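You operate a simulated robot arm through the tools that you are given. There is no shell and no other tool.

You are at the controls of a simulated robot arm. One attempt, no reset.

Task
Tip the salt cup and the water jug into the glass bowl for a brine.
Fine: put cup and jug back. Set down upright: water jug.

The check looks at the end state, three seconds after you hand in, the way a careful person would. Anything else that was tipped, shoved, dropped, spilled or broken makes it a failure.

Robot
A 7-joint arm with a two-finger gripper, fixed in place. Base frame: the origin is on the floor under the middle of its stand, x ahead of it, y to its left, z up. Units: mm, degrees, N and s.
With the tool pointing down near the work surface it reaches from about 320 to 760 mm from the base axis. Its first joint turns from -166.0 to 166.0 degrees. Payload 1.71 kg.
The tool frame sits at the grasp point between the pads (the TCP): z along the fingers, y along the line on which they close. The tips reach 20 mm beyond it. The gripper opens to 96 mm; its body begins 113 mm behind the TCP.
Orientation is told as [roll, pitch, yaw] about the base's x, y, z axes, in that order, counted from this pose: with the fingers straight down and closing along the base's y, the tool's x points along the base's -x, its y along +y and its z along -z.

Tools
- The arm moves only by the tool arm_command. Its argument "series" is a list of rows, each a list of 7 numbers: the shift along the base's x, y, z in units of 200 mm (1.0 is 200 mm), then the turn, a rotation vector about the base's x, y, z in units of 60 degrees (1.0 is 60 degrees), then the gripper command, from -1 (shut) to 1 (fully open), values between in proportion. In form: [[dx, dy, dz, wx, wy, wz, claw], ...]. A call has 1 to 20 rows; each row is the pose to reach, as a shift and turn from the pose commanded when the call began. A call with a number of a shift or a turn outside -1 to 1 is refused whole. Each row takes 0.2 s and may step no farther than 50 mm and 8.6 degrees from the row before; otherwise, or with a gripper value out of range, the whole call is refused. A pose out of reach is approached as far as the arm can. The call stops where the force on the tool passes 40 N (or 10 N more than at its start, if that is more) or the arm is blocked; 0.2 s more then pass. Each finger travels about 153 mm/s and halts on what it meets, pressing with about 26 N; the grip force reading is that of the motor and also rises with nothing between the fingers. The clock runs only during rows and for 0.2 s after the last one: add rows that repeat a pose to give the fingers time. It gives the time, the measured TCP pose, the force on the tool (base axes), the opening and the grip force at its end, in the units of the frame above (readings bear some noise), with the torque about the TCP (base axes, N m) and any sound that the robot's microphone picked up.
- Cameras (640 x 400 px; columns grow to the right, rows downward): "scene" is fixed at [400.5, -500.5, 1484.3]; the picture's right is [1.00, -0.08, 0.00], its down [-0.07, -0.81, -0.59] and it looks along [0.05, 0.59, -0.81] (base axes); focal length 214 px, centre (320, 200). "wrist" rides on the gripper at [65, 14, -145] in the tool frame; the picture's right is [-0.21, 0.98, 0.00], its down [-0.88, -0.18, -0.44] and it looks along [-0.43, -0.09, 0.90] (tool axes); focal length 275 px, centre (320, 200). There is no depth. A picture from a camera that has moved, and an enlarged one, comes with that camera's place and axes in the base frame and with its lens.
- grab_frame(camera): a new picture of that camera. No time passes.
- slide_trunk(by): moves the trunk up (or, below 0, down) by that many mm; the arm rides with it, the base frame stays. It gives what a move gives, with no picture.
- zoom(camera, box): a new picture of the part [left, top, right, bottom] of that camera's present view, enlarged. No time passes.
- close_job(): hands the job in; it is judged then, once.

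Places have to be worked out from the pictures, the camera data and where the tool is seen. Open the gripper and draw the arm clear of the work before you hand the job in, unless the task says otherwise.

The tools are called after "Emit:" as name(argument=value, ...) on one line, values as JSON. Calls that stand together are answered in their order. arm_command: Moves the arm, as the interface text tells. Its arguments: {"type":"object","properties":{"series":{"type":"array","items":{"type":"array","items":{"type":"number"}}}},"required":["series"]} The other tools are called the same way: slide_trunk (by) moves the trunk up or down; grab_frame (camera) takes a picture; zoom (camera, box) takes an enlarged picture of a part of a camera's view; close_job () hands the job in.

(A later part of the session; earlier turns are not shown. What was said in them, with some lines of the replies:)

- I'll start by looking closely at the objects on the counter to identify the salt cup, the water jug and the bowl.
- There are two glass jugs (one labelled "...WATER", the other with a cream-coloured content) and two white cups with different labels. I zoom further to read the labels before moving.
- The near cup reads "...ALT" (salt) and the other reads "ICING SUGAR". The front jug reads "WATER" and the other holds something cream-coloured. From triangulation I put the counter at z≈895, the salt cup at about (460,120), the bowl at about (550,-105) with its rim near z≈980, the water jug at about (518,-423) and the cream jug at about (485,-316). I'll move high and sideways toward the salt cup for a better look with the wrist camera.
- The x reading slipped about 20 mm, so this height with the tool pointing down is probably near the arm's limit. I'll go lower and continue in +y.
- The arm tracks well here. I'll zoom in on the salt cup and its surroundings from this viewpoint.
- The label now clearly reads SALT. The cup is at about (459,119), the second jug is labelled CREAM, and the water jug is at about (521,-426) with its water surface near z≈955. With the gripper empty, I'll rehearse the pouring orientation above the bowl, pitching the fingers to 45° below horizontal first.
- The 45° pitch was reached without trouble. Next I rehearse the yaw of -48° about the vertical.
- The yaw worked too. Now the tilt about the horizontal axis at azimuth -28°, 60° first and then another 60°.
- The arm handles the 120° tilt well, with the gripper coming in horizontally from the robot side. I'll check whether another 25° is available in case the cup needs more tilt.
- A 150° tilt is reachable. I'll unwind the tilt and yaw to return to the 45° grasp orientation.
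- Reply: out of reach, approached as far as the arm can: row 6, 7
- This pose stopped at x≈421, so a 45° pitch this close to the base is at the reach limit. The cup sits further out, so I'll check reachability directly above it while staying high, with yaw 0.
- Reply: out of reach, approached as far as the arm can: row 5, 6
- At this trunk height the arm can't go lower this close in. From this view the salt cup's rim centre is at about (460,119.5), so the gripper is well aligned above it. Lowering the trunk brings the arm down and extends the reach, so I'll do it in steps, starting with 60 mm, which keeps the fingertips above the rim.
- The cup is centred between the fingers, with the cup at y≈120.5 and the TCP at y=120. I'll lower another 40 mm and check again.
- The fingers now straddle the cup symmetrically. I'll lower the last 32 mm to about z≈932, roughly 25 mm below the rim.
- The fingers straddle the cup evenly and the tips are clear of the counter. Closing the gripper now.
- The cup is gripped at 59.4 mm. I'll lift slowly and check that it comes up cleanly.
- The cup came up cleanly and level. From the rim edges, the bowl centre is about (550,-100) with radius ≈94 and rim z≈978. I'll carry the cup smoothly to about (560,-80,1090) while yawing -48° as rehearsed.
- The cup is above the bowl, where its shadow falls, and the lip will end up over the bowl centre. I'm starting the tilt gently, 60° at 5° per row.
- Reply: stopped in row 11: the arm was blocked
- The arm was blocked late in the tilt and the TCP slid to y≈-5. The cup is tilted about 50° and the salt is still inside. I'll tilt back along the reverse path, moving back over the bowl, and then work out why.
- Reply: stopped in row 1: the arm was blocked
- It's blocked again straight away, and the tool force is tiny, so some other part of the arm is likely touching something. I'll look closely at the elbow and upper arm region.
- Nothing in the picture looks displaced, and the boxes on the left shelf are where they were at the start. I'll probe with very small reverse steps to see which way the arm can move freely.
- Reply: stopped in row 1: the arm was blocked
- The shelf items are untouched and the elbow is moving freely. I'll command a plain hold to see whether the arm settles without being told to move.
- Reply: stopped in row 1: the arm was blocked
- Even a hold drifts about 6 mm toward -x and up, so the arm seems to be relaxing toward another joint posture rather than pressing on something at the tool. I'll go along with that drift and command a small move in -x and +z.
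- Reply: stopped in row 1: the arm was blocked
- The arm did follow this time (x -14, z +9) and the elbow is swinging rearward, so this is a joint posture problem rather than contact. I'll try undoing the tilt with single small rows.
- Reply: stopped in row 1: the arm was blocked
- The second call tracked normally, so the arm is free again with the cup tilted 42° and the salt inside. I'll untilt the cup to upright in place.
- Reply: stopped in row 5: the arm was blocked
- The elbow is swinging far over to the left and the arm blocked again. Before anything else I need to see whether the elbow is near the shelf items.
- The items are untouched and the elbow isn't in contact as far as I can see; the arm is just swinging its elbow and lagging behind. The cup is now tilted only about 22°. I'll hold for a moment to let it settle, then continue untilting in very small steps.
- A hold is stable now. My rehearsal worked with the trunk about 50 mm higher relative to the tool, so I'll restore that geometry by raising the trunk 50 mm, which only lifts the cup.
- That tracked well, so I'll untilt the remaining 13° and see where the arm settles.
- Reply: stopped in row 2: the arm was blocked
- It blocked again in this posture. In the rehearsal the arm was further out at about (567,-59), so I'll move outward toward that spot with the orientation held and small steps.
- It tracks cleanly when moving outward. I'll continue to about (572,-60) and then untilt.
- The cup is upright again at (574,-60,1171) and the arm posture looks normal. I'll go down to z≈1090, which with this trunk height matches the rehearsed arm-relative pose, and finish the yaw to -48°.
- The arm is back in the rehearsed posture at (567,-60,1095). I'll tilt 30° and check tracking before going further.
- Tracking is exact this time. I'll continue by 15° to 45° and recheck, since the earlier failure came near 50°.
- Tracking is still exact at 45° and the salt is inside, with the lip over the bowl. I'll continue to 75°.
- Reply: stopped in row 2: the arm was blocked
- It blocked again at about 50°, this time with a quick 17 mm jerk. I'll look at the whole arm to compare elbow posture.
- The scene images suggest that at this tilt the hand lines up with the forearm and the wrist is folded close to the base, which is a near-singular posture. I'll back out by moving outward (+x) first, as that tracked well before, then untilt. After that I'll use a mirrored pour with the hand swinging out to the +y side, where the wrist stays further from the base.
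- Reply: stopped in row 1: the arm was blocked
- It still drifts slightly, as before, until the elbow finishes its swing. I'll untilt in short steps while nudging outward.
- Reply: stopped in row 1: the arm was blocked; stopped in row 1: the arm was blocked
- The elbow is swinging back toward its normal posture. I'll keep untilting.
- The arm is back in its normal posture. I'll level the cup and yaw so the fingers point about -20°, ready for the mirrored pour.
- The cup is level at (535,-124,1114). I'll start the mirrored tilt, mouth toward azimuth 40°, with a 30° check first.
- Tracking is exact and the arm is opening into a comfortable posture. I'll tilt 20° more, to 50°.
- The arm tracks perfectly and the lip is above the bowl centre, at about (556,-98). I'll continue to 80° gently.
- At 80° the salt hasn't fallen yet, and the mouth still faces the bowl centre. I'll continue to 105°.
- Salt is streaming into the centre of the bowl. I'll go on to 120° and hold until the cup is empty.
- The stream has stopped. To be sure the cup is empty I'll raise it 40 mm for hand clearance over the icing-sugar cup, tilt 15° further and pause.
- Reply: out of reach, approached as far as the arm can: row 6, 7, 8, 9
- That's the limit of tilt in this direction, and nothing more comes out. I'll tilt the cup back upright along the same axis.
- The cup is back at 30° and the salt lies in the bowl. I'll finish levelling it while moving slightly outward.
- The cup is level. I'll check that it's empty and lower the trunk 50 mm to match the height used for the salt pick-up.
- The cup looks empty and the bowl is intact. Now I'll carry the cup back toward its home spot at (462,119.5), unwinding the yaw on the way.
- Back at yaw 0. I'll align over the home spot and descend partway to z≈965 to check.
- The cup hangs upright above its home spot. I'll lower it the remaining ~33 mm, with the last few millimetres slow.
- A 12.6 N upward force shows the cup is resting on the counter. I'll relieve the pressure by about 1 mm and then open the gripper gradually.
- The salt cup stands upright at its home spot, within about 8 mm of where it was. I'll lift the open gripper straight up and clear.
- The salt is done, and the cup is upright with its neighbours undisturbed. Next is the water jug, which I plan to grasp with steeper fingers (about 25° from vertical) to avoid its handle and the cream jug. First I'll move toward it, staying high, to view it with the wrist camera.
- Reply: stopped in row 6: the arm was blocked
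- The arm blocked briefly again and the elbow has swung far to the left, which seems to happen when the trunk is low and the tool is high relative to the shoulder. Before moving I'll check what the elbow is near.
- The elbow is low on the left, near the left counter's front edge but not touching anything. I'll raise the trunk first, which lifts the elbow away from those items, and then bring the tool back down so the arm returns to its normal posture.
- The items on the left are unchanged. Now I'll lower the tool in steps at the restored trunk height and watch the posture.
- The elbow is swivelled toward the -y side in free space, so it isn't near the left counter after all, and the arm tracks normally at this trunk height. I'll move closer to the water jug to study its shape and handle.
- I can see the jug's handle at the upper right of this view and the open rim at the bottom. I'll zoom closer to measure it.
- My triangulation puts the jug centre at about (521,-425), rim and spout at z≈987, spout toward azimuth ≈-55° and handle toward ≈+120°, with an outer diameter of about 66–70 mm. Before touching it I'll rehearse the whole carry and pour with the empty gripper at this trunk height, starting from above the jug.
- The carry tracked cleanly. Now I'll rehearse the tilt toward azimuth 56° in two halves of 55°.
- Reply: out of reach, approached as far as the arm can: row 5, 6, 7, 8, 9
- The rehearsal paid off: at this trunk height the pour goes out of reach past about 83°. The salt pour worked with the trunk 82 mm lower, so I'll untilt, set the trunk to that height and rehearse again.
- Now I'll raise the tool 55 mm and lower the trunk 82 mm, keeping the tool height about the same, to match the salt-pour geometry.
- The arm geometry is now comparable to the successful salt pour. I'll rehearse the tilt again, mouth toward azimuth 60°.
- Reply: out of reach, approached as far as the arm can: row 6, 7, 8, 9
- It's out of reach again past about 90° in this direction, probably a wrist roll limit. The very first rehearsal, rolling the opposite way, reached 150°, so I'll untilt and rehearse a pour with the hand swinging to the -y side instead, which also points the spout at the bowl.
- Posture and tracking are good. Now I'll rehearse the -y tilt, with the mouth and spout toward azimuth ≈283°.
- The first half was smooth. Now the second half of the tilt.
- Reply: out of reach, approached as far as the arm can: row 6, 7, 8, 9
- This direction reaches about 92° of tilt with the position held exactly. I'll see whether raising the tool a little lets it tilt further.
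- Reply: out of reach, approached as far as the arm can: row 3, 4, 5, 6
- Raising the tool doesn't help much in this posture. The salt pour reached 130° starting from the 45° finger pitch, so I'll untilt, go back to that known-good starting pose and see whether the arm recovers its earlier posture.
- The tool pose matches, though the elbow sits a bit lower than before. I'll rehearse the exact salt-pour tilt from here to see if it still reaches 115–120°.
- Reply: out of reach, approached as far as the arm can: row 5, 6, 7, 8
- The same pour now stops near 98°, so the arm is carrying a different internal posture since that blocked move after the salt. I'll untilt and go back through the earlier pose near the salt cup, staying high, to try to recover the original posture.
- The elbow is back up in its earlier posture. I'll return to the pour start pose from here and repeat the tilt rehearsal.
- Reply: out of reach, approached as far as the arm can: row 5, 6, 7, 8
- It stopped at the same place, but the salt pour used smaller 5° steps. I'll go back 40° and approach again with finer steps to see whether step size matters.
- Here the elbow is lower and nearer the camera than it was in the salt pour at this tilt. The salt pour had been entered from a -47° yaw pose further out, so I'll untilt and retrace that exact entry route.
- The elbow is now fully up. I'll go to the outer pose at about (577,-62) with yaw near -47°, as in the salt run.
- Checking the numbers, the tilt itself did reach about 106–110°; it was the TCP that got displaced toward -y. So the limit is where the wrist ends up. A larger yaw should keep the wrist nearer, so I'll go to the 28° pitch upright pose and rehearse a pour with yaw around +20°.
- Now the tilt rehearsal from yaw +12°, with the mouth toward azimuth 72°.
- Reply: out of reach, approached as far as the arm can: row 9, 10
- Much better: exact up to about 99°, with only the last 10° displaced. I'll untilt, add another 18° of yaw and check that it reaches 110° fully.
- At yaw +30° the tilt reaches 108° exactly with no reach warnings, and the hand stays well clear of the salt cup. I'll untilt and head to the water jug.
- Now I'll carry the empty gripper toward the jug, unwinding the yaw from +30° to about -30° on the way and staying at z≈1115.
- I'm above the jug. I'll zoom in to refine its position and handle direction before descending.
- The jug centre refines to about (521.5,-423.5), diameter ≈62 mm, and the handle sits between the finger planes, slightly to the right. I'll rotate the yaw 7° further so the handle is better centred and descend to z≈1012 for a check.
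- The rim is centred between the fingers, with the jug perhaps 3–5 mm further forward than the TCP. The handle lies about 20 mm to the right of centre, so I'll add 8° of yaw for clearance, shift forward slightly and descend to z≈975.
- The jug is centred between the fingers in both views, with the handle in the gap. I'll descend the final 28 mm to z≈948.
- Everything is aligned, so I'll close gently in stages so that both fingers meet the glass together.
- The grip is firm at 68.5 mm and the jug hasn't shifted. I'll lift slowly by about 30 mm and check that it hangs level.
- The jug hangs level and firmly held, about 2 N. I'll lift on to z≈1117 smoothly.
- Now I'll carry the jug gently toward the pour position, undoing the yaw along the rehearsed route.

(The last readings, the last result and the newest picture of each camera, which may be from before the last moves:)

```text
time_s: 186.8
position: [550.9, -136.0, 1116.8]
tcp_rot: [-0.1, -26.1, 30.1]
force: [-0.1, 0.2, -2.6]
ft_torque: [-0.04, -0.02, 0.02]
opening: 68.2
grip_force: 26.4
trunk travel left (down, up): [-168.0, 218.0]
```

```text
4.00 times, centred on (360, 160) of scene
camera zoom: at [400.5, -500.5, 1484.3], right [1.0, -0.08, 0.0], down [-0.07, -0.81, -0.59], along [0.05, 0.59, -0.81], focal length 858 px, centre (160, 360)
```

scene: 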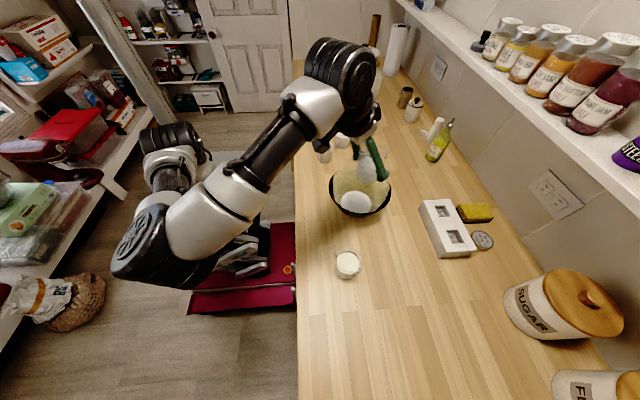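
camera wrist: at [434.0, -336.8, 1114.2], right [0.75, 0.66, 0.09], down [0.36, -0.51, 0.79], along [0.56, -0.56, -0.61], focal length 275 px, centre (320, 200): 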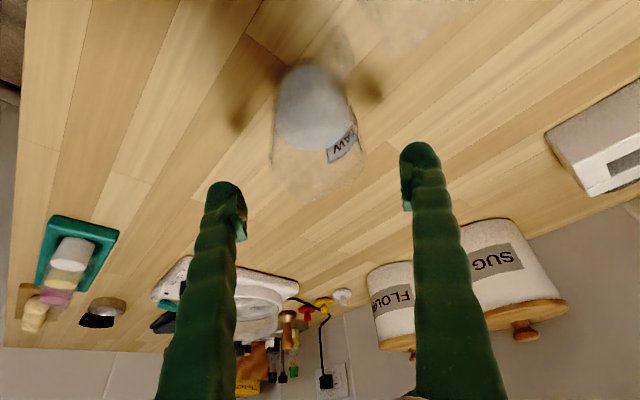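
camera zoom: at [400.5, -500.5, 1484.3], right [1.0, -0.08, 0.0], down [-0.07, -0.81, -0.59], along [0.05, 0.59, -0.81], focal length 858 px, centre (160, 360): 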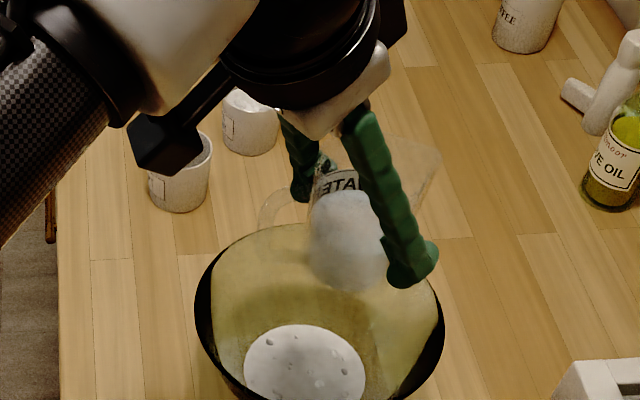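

The pose matches the rehearsal and the jug is level above the bowl. I'm starting the pour tilt toward +y, first 36° at 4° per row, and checking tracking.

Emit:
arm_command(series=[[0, 0, 0, -0.0667, 0, 0, -1], [0, 0, 0, -0.1333, 0, 0, -1], [0, 0, 0, -0.2, 0, 0, -1], [0, 0, 0, -0.2667, 0, 0, -1], [0, 0, 0, -0.3333, 0, 0, -1], [0, 0, 0, -0.4, 0, 0, -1], [0, 0, 0, -0.4667, 0, 0, -1], [0, 0, 0, -0.5333, 0, 0, -1], [0, 0, 0, -0.6, 0, 0, -1]])

Emit:
zoom(camera="scene", box=[280, 110, 440, 210])

Emit:
grab_frame(camera="wrist")

```text
time_s: 188.8
position: [550.2, -137.7, 1116.5]
tcp_rot: [-31.0, -5.1, 38.7]
force: [0.7, 0.6, -1.1]
ft_torque: [0.0, 0.0, -0.02]
opening: 67.9
grip_force: 26.2
trunk travel left (down, up): [-168.0, 218.0]
```

```text
4.00 times, centred on (360, 160) of scene
camera zoom: at [400.5, -500.5, 1484.3], right [1.0, -0.08, 0.0], down [-0.07, -0.81, -0.59], along [0.05, 0.59, -0.81], focal length 858 px, centre (160, 360)
```

zoom: 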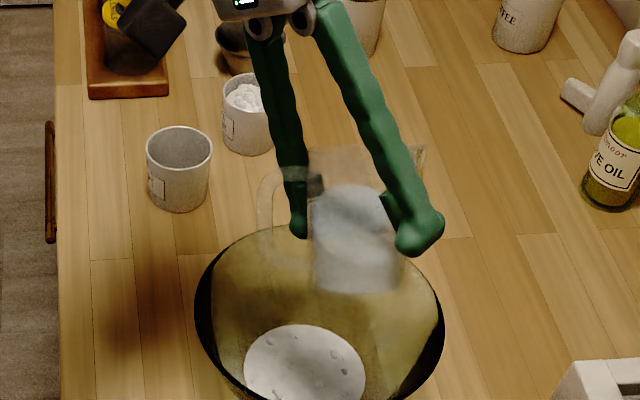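

```text
taken
camera wrist: at [436.9, -116.0, 1228.2], right [-0.33, 0.81, -0.48], down [0.6, 0.57, 0.55], along [0.73, -0.11, -0.68], focal length 275 px, centre (320, 200)
```

wrist: 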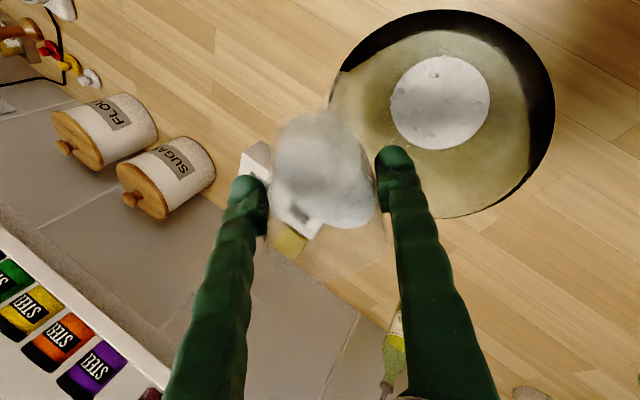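

Tracking is exact, the tilt is 36° toward +y, and the lip stays over the bowl. I'll continue to 60°, slower.

Emit:
arm_command(series=[[0, 0, 0, -0.05, 0, 0, -1], [0, 0, 0, -0.1, 0, 0, -1], [0, 0, 0, -0.15, 0, 0, -1], [0, 0, 0, -0.2, 0, 0, -1], [0, 0, 0, -0.25, 0, 0, -1], [0, 0, 0, -0.3, 0, 0, -1], [0, 0, 0, -0.35, 0, 0, -1], [0, 0, 0, -0.4, 0, 0, -1]])

Emit:
zoom(camera="scene", box=[280, 110, 440, 210])

Emit:
grab_frame(camera="wrist")

```text
time_s: 190.6
position: [549.7, -136.7, 1116.4]
tcp_rot: [-49.8, 9.8, 37.9]
force: [-0.7, 0.4, -1.7]
ft_torque: [0.0, -0.01, 0.01]
opening: 68.2
grip_force: 26.1
trunk travel left (down, up): [-168.0, 218.0]
```

```text
4.00 times, centred on (360, 160) of scene
camera zoom: at [400.5, -500.5, 1484.3], right [1.0, -0.08, 0.0], down [-0.07, -0.81, -0.59], along [0.05, 0.59, -0.81], focal length 858 px, centre (160, 360)
```

zoom: 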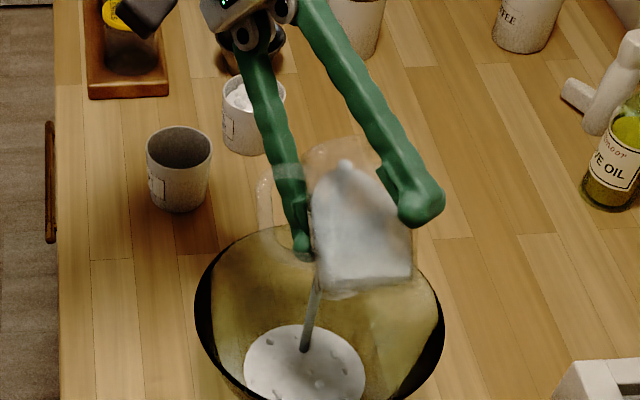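

```text
taken
camera wrist: at [437.5, -72.0, 1209.9], right [-0.33, 0.54, -0.77], down [0.6, 0.75, 0.27], along [0.73, -0.38, -0.58], focal length 275 px, centre (320, 200)
```

wrist: 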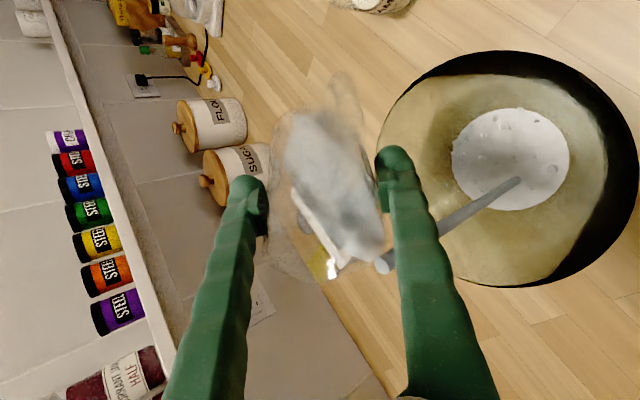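

Water is now streaming into the middle of the bowl. I'll keep tilting slowly to 84°.

Emit:
arm_command(series=[[0, 0, 0, 0, 0, 0, -1], [0, 0, 0, -0.04, 0, 0, -1], [0, 0, 0, -0.08, 0, 0, -1], [0, 0, 0, -0.12, 0, 0, -1], [0, 0, 0, -0.16, 0, 0, -1], [0, 0, 0, -0.2, 0, 0, -1], [0, 0, 0, -0.24, 0, 0, -1], [0, 0, 0, -0.28, 0, 0, -1], [0, 0, 0, -0.32, 0, 0, -1], [0, 0, 0, -0.36, 0, 0, -1], [0, 0, 0, -0.4, 0, 0, -1]])

Emit:
zoom(camera="scene", box=[280, 110, 440, 210])

Emit:
grab_frame(camera="wrist")

```text
time_s: 192.9
position: [550.8, -136.2, 1118.3]
tcp_rot: [-70.3, 23.9, 31.9]
force: [-0.4, 0.0, -1.2]
ft_torque: [0.01, -0.04, 0.01]
opening: 68.0
grip_force: 26.2
trunk travel left (down, up): [-168.0, 218.0]
```

```text
4.00 times, centred on (360, 160) of scene
camera zoom: at [400.5, -500.5, 1484.3], right [1.0, -0.08, 0.0], down [-0.07, -0.81, -0.59], along [0.05, 0.59, -0.81], focal length 858 px, centre (160, 360)
```

zoom: 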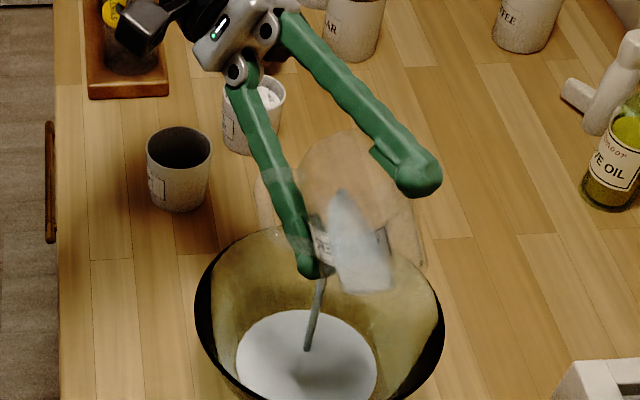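

```text
taken
camera wrist: at [437.3, -39.7, 1177.4], right [-0.33, 0.18, -0.93], down [0.6, 0.8, -0.06], along [0.73, -0.58, -0.37], focal length 275 px, centre (320, 200)
```

wrist: 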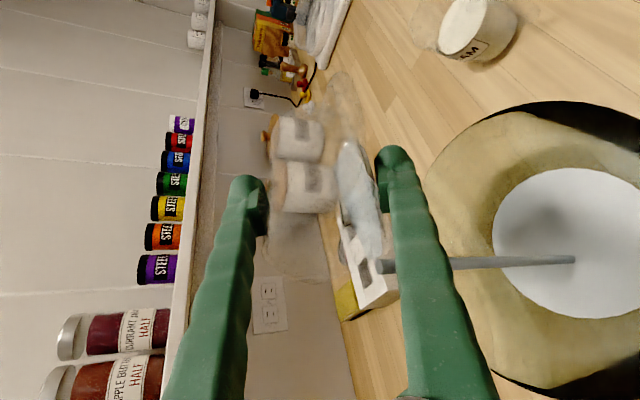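

The bowl is filling and the jug is emptying steadily. I'll go on to 100° and hold.

Emit:
arm_command(series=[[0, 0, 0, 0, 0, 0, -1], [0, 0, 0, -0.04, 0, 0, -1], [0, 0, 0, -0.08, 0, 0, -1], [0, 0, 0, -0.12, 0, 0, -1], [0, 0, 0, -0.16, 0, 0, -1], [0, 0, 0, -0.2, 0, 0, -1], [0, 0, 0, -0.24, 0, 0, -1], [0, 0, 0, -0.267, 0, 0, -1], [0, 0, 0, -0.267, 0, 0, -1], [0, 0, 0, -0.267, 0, 0, -1], [0, 0, 0, -0.267, 0, 0, -1], [0, 0, 0, -0.267, 0, 0, -1]])

Emit:
zoom(camera="scene", box=[280, 110, 440, 210])

Emit:
grab_frame(camera="wrist")

```text
time_s: 195.6
position: [549.2, -137.6, 1117.8]
tcp_rot: [-86.4, 31.4, 24.5]
force: [-0.5, 1.1, -1.7]
ft_torque: [0.04, 0.0, -0.01]
opening: 68.0
grip_force: 25.5
trunk travel left (down, up): [-168.0, 218.0]
```

```text
4.00 times, centred on (360, 160) of scene
camera zoom: at [400.5, -500.5, 1484.3], right [1.0, -0.08, 0.0], down [-0.07, -0.81, -0.59], along [0.05, 0.59, -0.81], focal length 858 px, centre (160, 360)
```

zoom: 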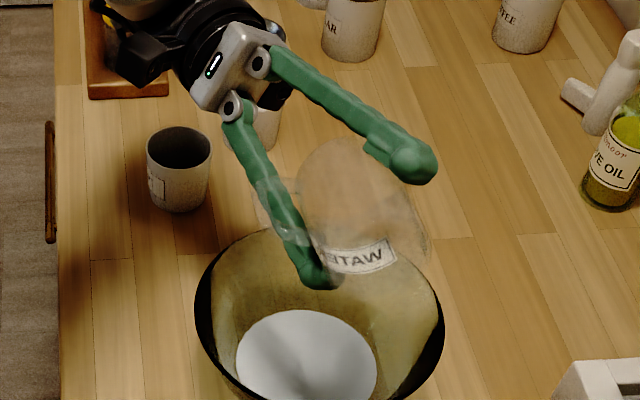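

```text
taken
camera wrist: at [436.6, -27.9, 1148.5], right [-0.33, -0.08, -0.94], down [0.6, 0.75, -0.27], along [0.73, -0.66, -0.2], focal length 275 px, centre (320, 200)
```

wrist: 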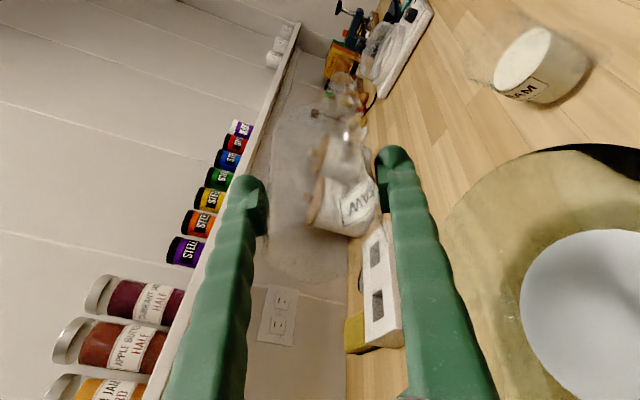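

The stream has stopped and the jug looks empty. I'll tilt 7° further and pause for any last drips.

Emit:
arm_command(series=[[0, 0, 0, -0.04, 0, 0, -1], [0, 0, 0, -0.08, 0, 0, -1], [0, 0, 0, -0.117, 0, 0, -1], [0, 0, 0, -0.117, 0, 0, -1], [0, 0, 0, -0.117, 0, 0, -1], [0, 0, 0, -0.117, 0, 0, -1], [0, 0, 0, -0.117, 0, 0, -1]])

Emit:
zoom(camera="scene", box=[320, 130, 410, 220])

```text
time_s: 197.2
position: [549.5, -136.1, 1117.0]
tcp_rot: [-93.9, 34.0, 20.4]
force: [-0.1, -0.4, -0.8]
ft_torque: [0.02, 0.0, 0.0]
opening: 68.1
grip_force: 25.8
trunk travel left (down, up): [-168.0, 218.0]
```

```text
4.44 times, centred on (365, 175) of scene
camera zoom: at [400.5, -500.5, 1484.3], right [1.0, -0.08, 0.0], down [-0.07, -0.81, -0.59], along [0.05, 0.59, -0.81], focal length 953 px, centre (120, 311)
```

zoom: 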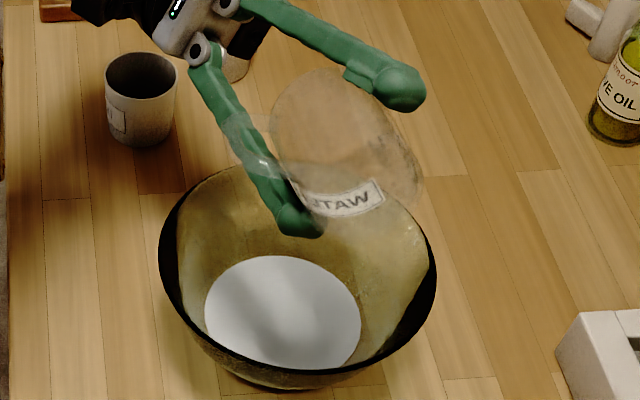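

The jug is empty and all the water is in the bowl. I'll tilt it back upright along the same path.

Emit:
arm_command(series=[[0, 0, 0, 0.1, 0, 0, -1], [0, 0, 0, 0.2, 0, 0, -1], [0, 0, 0, 0.3, 0, 0, -1], [0, 0, 0, 0.4, 0, 0, -1], [0, 0, 0, 0.5, 0, 0, -1], [0, 0, 0, 0.6, 0, 0, -1], [0, 0, 0, 0.7, 0, 0, -1], [0, 0, 0, 0.8, 0, 0, -1], [0, 0, 0, 0.9, 0, 0, -1]])

Emit:
arm_command(series=[[0, 0, 0, 0.1, 0, 0, -1], [0, 0, 0, 0.2, 0, 0, -1], [0, 0, 0, 0.3, 0, 0, -1], [0, 0, 0, 0.4, 0, 0, -1], [0, 0, 0, 0.5, 0, 0, -1], [0, 0, 0, 0.6, 0, 0, -1], [0, 0, 0, 0.7, 0, 0, -1], [0, 0, 0, 0.8, 0, 0, -1], [0, 0, 0, 0.884, 0, 0, -1], [0, 0, 0, 0.884, 0, 0, -1]])

Emit:
grab_frame(camera="scene")

```text
time_s: 199.2
position: [550.6, -137.3, 1116.0]
tcp_rot: [-44.1, 5.6, 38.8]
force: [-1.0, -0.1, -0.7]
ft_torque: [-0.01, -0.03, 0.04]
opening: 68.3
grip_force: 26.2
trunk travel left (down, up): [-168.0, 218.0]
```

```text
time_s: 201.3
position: [549.7, -137.2, 1117.1]
tcp_rot: [-0.1, -26.0, 30.0]
force: [0.3, -1.2, -1.4]
ft_torque: [0.02, -0.03, -0.01]
opening: 68.1
grip_force: 26.5
trunk travel left (down, up): [-168.0, 218.0]
```

```text
taken
```

scene: 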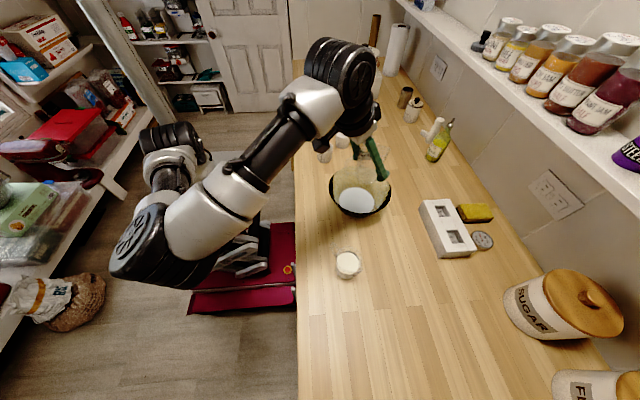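

The jug is level again and everything is clean. I'll carry it back along the same route toward its home.

Emit:
arm_command(series=[[-0.007, -0.06, 0, 0, 0, -0.043, -1], [-0.014, -0.12, 0, 0, 0, -0.086, -1], [-0.021, -0.18, 0, 0, 0, -0.129, -1], [-0.028, -0.25, 0, 0, 0, -0.172, -1], [-0.035, -0.32, 0, 0, 0, -0.215, -1], [-0.042, -0.39, 0, 0, 0, -0.258, -1], [-0.05, -0.46, 0, 0, 0, -0.301, -1], [-0.058, -0.53, 0, 0, 0, -0.344, -1], [-0.066, -0.6, 0, 0, 0, -0.387, -1], [-0.074, -0.67, 0, 0, 0, -0.43, -1], [-0.082, -0.74, 0, 0, 0, -0.473, -1], [-0.09, -0.805, 0, 0, 0, -0.516, -1], [-0.09, -0.805, 0, 0, 0, -0.516, -1]])

Emit:
arm_command(series=[[-0.003, -0.05, 0, 0, 0, -0.06, -1], [-0.006, -0.1, 0, 0, 0, -0.12, -1], [-0.01, -0.15, 0, 0, 0, -0.18, -1], [-0.013, -0.2, 0, 0, 0, -0.24, -1], [-0.016, -0.25, 0, 0, 0, -0.3, -1], [-0.02, -0.3, 0, 0, 0, -0.36, -1], [-0.023, -0.35, 0, 0, 0, -0.42, -1], [-0.026, -0.4, 0, 0, 0, -0.48, -1], [-0.03, -0.45, 0, 0, 0, -0.54, -1], [-0.033, -0.5, 0, 0, 0, -0.6, -1], [-0.036, -0.57, 0, 0, 0, -0.66, -1], [-0.04, -0.64, 0, 0, 0, -0.72, -1], [-0.04, -0.64, 0, 0, 0, -0.75, -1], [-0.04, -0.64, 0, 0, 0, -0.75, -1]])

Emit:
grab_frame(camera="scene")

Emit:
zoom(camera="wrist", box=[200, 40, 440, 260])

```text
time_s: 204.2
position: [532.4, -299.0, 1116.7]
tcp_rot: [-0.2, -26.0, -1.0]
force: [-0.1, 0.2, -0.3]
ft_torque: [0.03, 0.0, 0.0]
opening: 67.9
grip_force: 26.4
trunk travel left (down, up): [-168.0, 218.0]
```

```text
time_s: 207.2
position: [525.2, -426.0, 1117.4]
tcp_rot: [-0.3, -26.1, -45.8]
force: [0.3, 0.0, -1.9]
ft_torque: [0.0, -0.02, -0.04]
opening: 68.3
grip_force: 25.7
trunk travel left (down, up): [-168.0, 218.0]
```

```text
taken
```

scene: 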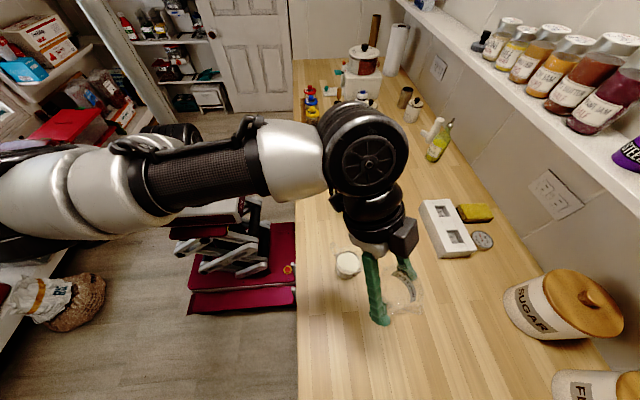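

```text
1.82 times, centred on (320, 150) of wrist
camera zoom: at [449.8, -327.2, 1219.6], right [0.83, 0.55, 0.09], down [0.28, -0.55, 0.79], along [0.48, -0.63, -0.61], focal length 500 px, centre (320, 291)
```

zoom: 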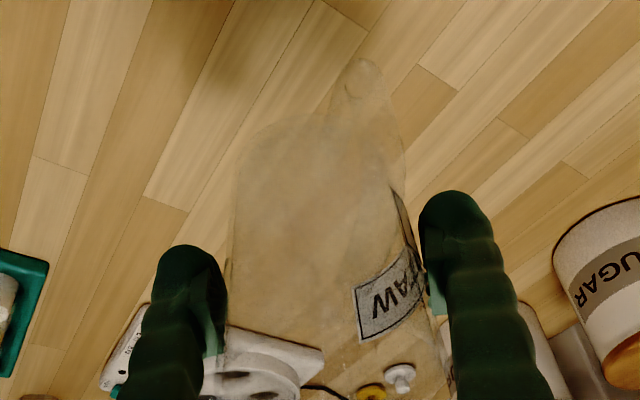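

The jug sits in the grip as before and is empty. I'll descend over its home spot, quickly at first and then slowly for the last part.

Emit:
arm_command(series=[[0, 0, -0.1, 0, 0, 0, -1], [0, 0, -0.2, 0, 0, 0, -1], [0, 0, -0.3, 0, 0, 0, -1], [0, 0, -0.4, 0, 0, 0, -1], [0, 0, -0.5, 0, 0, 0, -1], [0, 0, -0.6, 0, 0, 0, -1], [0, 0, -0.7, 0, 0, 0, -1], [0, 0, -0.75, 0, 0, 0, -1], [0, 0, -0.75, 0, 0, 0, -1]])

Emit:
zoom(camera="scene", box=[310, 230, 430, 350])

Emit:
zoom(camera="wrist", box=[200, 20, 440, 240])

```text
time_s: 209.2
position: [523.5, -426.0, 966.6]
tcp_rot: [-0.3, -26.0, -45.9]
force: [-0.4, 0.4, -0.8]
ft_torque: [-0.02, -0.01, 0.0]
opening: 67.8
grip_force: 25.9
trunk travel left (down, up): [-168.0, 218.0]
```

```text
3.33 times, centred on (370, 290) of scene
camera zoom: at [400.5, -500.5, 1484.3], right [1.0, -0.08, 0.0], down [-0.07, -0.81, -0.59], along [0.05, 0.59, -0.81], focal length 715 px, centre (153, -100)
```

zoom: 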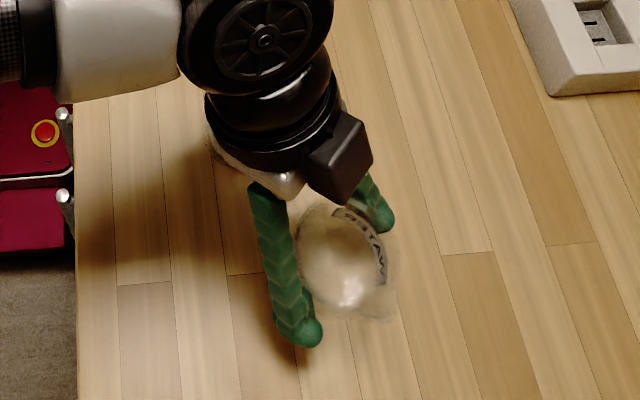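

```text
1.82 times, centred on (320, 130) of wrist
camera zoom: at [449.2, -326.9, 1069.5], right [0.83, 0.55, 0.09], down [0.28, -0.55, 0.79], along [0.48, -0.63, -0.61], focal length 500 px, centre (320, 327)
```

zoom: 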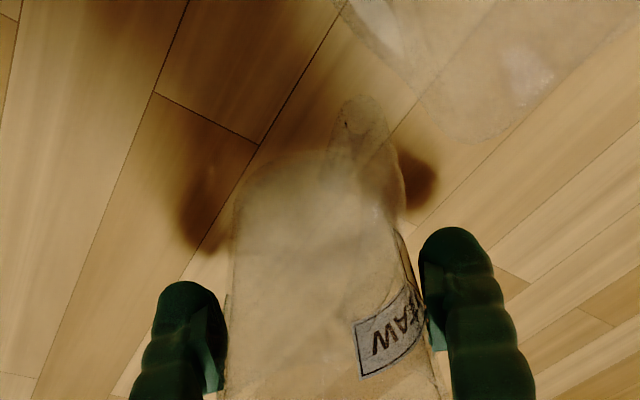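

Emit:
arm_command(series=[[0.003, -0.002, -0.03, 0, 0, 0, -1], [0.005, -0.003, -0.06, 0, 0, 0, -1], [0.005, -0.003, -0.07, 0, 0, 0, -1], [0.005, -0.003, -0.078, 0, 0, 0, -1], [0.005, -0.003, -0.086, 0, 0, 0, -1], [0.005, -0.003, -0.086, 0, 0, 0, -1]])

```text
time_s: 210.6
position: [526.4, -425.7, 950.1]
tcp_rot: [-0.4, -26.0, -45.9]
force: [-0.6, -0.6, -0.3]
ft_torque: [-0.01, 0.0, 0.04]
opening: 68.0
grip_force: 25.8
trunk travel left (down, up): [-168.0, 218.0]
```

No contact yet at z≈950, so I'll continue in 1 mm steps until the counter is felt.

Emit:
arm_command(series=[[0, 0, -0.005, 0, 0, 0, -1], [0, 0, -0.01, 0, 0, 0, -1], [0, 0, -0.015, 0, 0, 0, -1], [0, 0, -0.015, 0, 0, 0, -1]])

```text
time_s: 211.6
position: [525.1, -426.1, 947.0]
tcp_rot: [-0.3, -26.2, -45.8]
force: [-0.1, -2.1, 10.5]
ft_torque: [-0.25, 0.21, 0.01]
opening: 68.4
grip_force: 25.8
trunk travel left (down, up): [-168.0, 218.0]
```

A contact force of about 10 N at z=947, the same height as at pick-up, shows the jug is on the counter. I'll ease off slightly and open gradually.

Emit:
arm_command(series=[[0, 0, 0.004, 0, 0, 0, -1], [0, 0, 0.004, 0, 0, 0, 0.44], [0, 0, 0.004, 0, 0, 0, 0.5], [0, 0, 0.004, 0, 0, 0, 0.6], [0, 0, 0.004, 0, 0, 0, 0.75], [0, 0, 0.004, 0, 0, 0, 0.9], [0, 0, 0.004, 0, 0, 0, 1], [0, 0, 0.004, 0, 0, 0, 1]])

Emit:
zoom(camera="wrist", box=[200, 20, 440, 240])

Emit:
zoom(camera="scene", box=[310, 230, 430, 350])

```text
time_s: 213.3
position: [525.5, -426.2, 946.9]
tcp_rot: [-0.3, -26.1, -45.9]
force: [1.0, 0.0, 0.5]
ft_torque: [0.0, -0.02, 0.01]
opening: 96.0
grip_force: 0.0
trunk travel left (down, up): [-168.0, 218.0]
```

```text
1.82 times, centred on (320, 130) of wrist
camera zoom: at [449.9, -327.7, 1049.4], right [0.83, 0.55, 0.09], down [0.28, -0.55, 0.79], along [0.48, -0.63, -0.61], focal length 500 px, centre (320, 327)
```

zoom: 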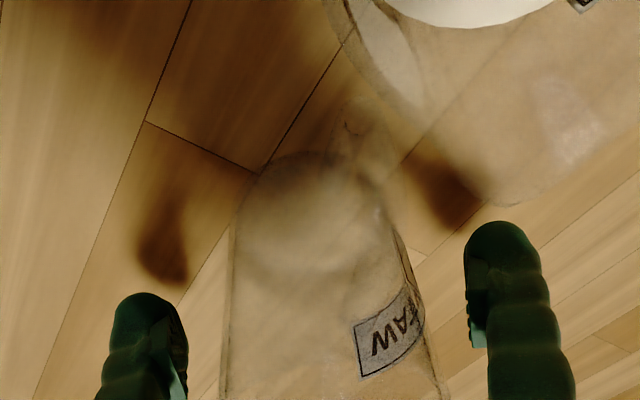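

```text
3.33 times, centred on (370, 290) of scene
camera zoom: at [400.5, -500.5, 1484.3], right [1.0, -0.08, 0.0], down [-0.07, -0.81, -0.59], along [0.05, 0.59, -0.81], focal length 715 px, centre (153, -100)
```

zoom: 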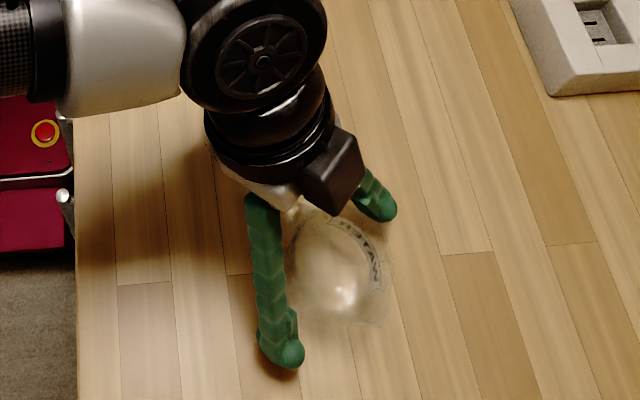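

The jug stands upright on its home spot and the fingers are fully open around it. I'll lift straight up out of the way.

Emit:
arm_command(series=[[0, 0, 0.05, 0, 0, 0, 1], [0, 0, 0.12, 0, 0, 0, 1], [0, 0, 0.2, 0, 0, 0, 1], [0, 0, 0.3, 0, 0, 0, 1], [0, 0, 0.42, 0, 0, 0, 1], [0, 0, 0.56, 0, 0, 0, 1], [0, 0, 0.7, 0, 0, 0, 1], [0, 0, 0.85, 0, 0, 0, 1], [0, 0, 0.85, 0, 0, 0, 1]])

Emit:
grab_frame(camera="scene")

Emit:
grab_frame(camera="wrist")

```text
time_s: 215.3
position: [524.7, -426.6, 1118.9]
tcp_rot: [-0.3, -26.1, -45.9]
force: [-0.1, 0.5, 0.2]
ft_torque: [0.0, -0.01, -0.03]
opening: 96.3
grip_force: 0.0
trunk travel left (down, up): [-168.0, 218.0]
```

```text
taken
```

scene: 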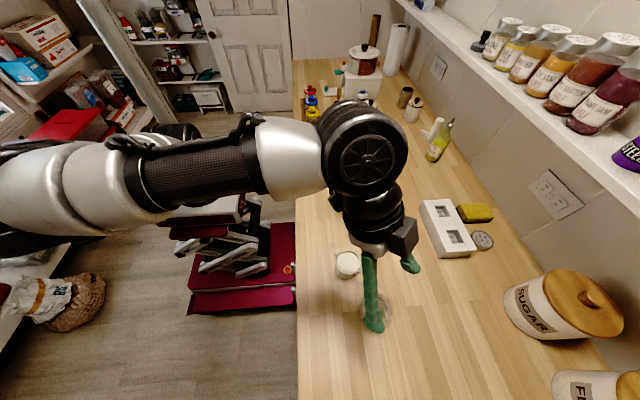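

```text
taken
camera wrist: at [448.8, -327.6, 1221.0], right [0.83, 0.55, 0.09], down [0.28, -0.55, 0.79], along [0.48, -0.63, -0.61], focal length 275 px, centre (320, 200)
```

wrist: 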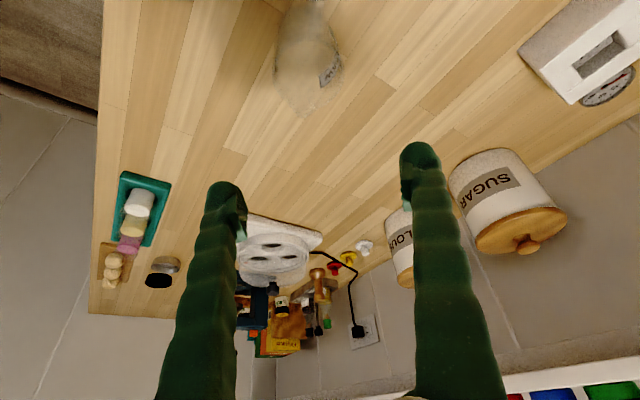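

The jug is free and upright. I'll raise the trunk to draw the arm well clear of the work, then inspect everything.

Emit:
slide_trunk(by=150)

Emit:
arm_command(series=[[-0.1, 0.05, 0, 0, 0, 0, 1], [-0.2, 0.1, 0, 0, 0, 0, 1], [-0.3, 0.15, 0, 0, 0, 0, 1], [-0.4, 0.2, 0, 0, 0, 0, 1], [-0.4, 0.2, 0, 0, 0, 0, 1]])

Emit:
grab_frame(camera="scene")

Emit:
grab_frame(camera="wrist")

```text
time_s: 217.1
position: [524.1, -425.5, 1269.1]
tcp_rot: [-0.3, -25.9, -45.9]
force: [0.2, 0.1, -0.1]
ft_torque: [0.0, 0.01, 0.0]
opening: 96.1
grip_force: 0.0
trunk travel left (down, up): [-318.0, 68.0]
```

```text
time_s: 218.3
position: [444.8, -387.0, 1269.6]
tcp_rot: [-0.3, -26.1, -45.9]
force: [0.0, -0.2, 0.0]
ft_torque: [-0.02, 0.0, 0.0]
opening: 95.9
grip_force: 0.1
trunk travel left (down, up): [-318.0, 68.0]
```

```text
taken
```

scene: 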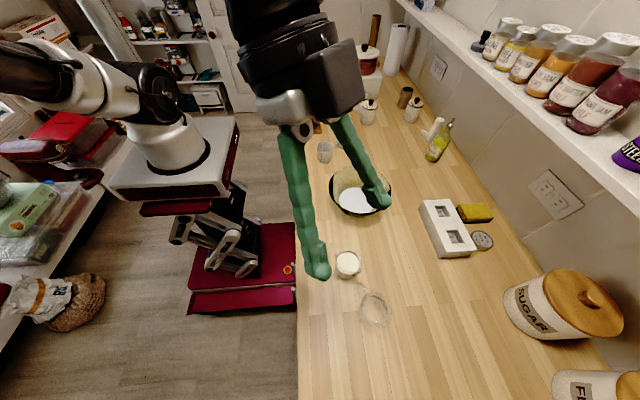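

```text
taken
camera wrist: at [369.1, -287.8, 1370.6], right [0.83, 0.55, 0.09], down [0.28, -0.55, 0.79], along [0.48, -0.63, -0.61], focal length 275 px, centre (320, 200)
```

wrist: 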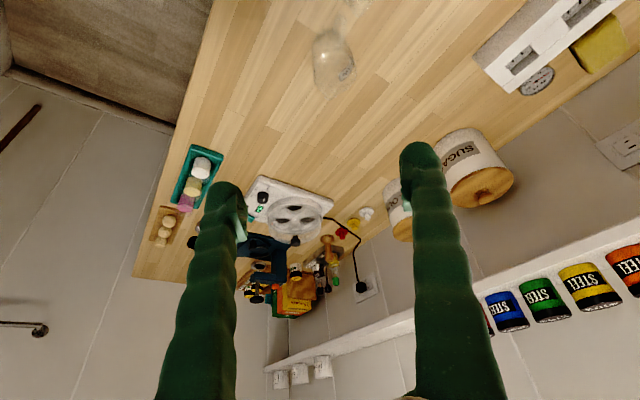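

I'll check the final state of the bowl, the cups and both jugs up close.

Emit:
zoom(camera="scene", box=[310, 230, 430, 340])

Emit:
zoom(camera="scene", box=[300, 120, 420, 230])

Emit:
zoom(camera="scene", box=[0, 0, 200, 250])

```text
3.64 times, centred on (370, 285) of scene
camera zoom: at [400.5, -500.5, 1484.3], right [1.0, -0.08, 0.0], down [-0.07, -0.81, -0.59], along [0.05, 0.59, -0.81], focal length 780 px, centre (138, -109)
```

zoom: 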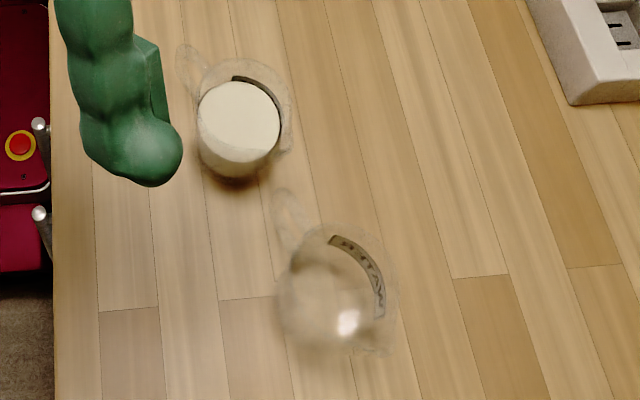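

```text
3.64 times, centred on (360, 175) of scene
camera zoom: at [400.5, -500.5, 1484.3], right [1.0, -0.08, 0.0], down [-0.07, -0.81, -0.59], along [0.05, 0.59, -0.81], focal length 780 px, centre (174, 291)
```

zoom: 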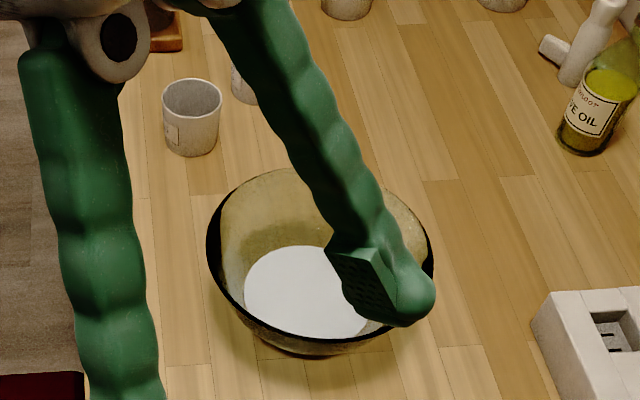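

```text
1.60 times, centred on (100, 125) of scene
camera zoom: at [400.5, -500.5, 1484.3], right [1.0, -0.08, 0.0], down [-0.07, -0.81, -0.59], along [0.05, 0.59, -0.81], focal length 343 px, centre (672, 320)
```

zoom: 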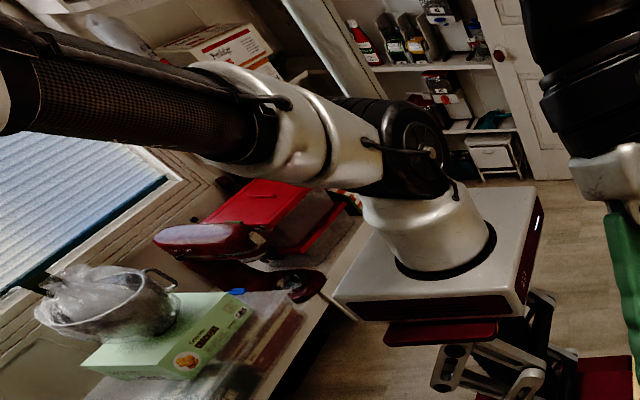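

Salt and water are in the bowl, with no spills in view. The salt cup and water jug stand upright at their places, the cream jug and other items are undisturbed, and the gripper is open and well above everything. I'm handing in the job.

Emit:
close_job()

```text
The job is handed in.
```

The brine is made: the salt and the water are both in the glass bowl. I saw no spills, and nothing else looked moved in the last pictures.

- **Salt cup:** emptied and standing upright, about 8 mm from where it started.
- **Water jug:** emptied and set down upright on its original spot, next to the cream jug. I poured it over the side of the rim rather than through the spout.
- **Arm:** the gripper is open and about 270 mm above the work.

The arm stalled a few times along the way, once with the salt cup tilted over the bowl, but no salt came out early. After that I rehearsed the water pour with an empty gripper before lifting the jug.
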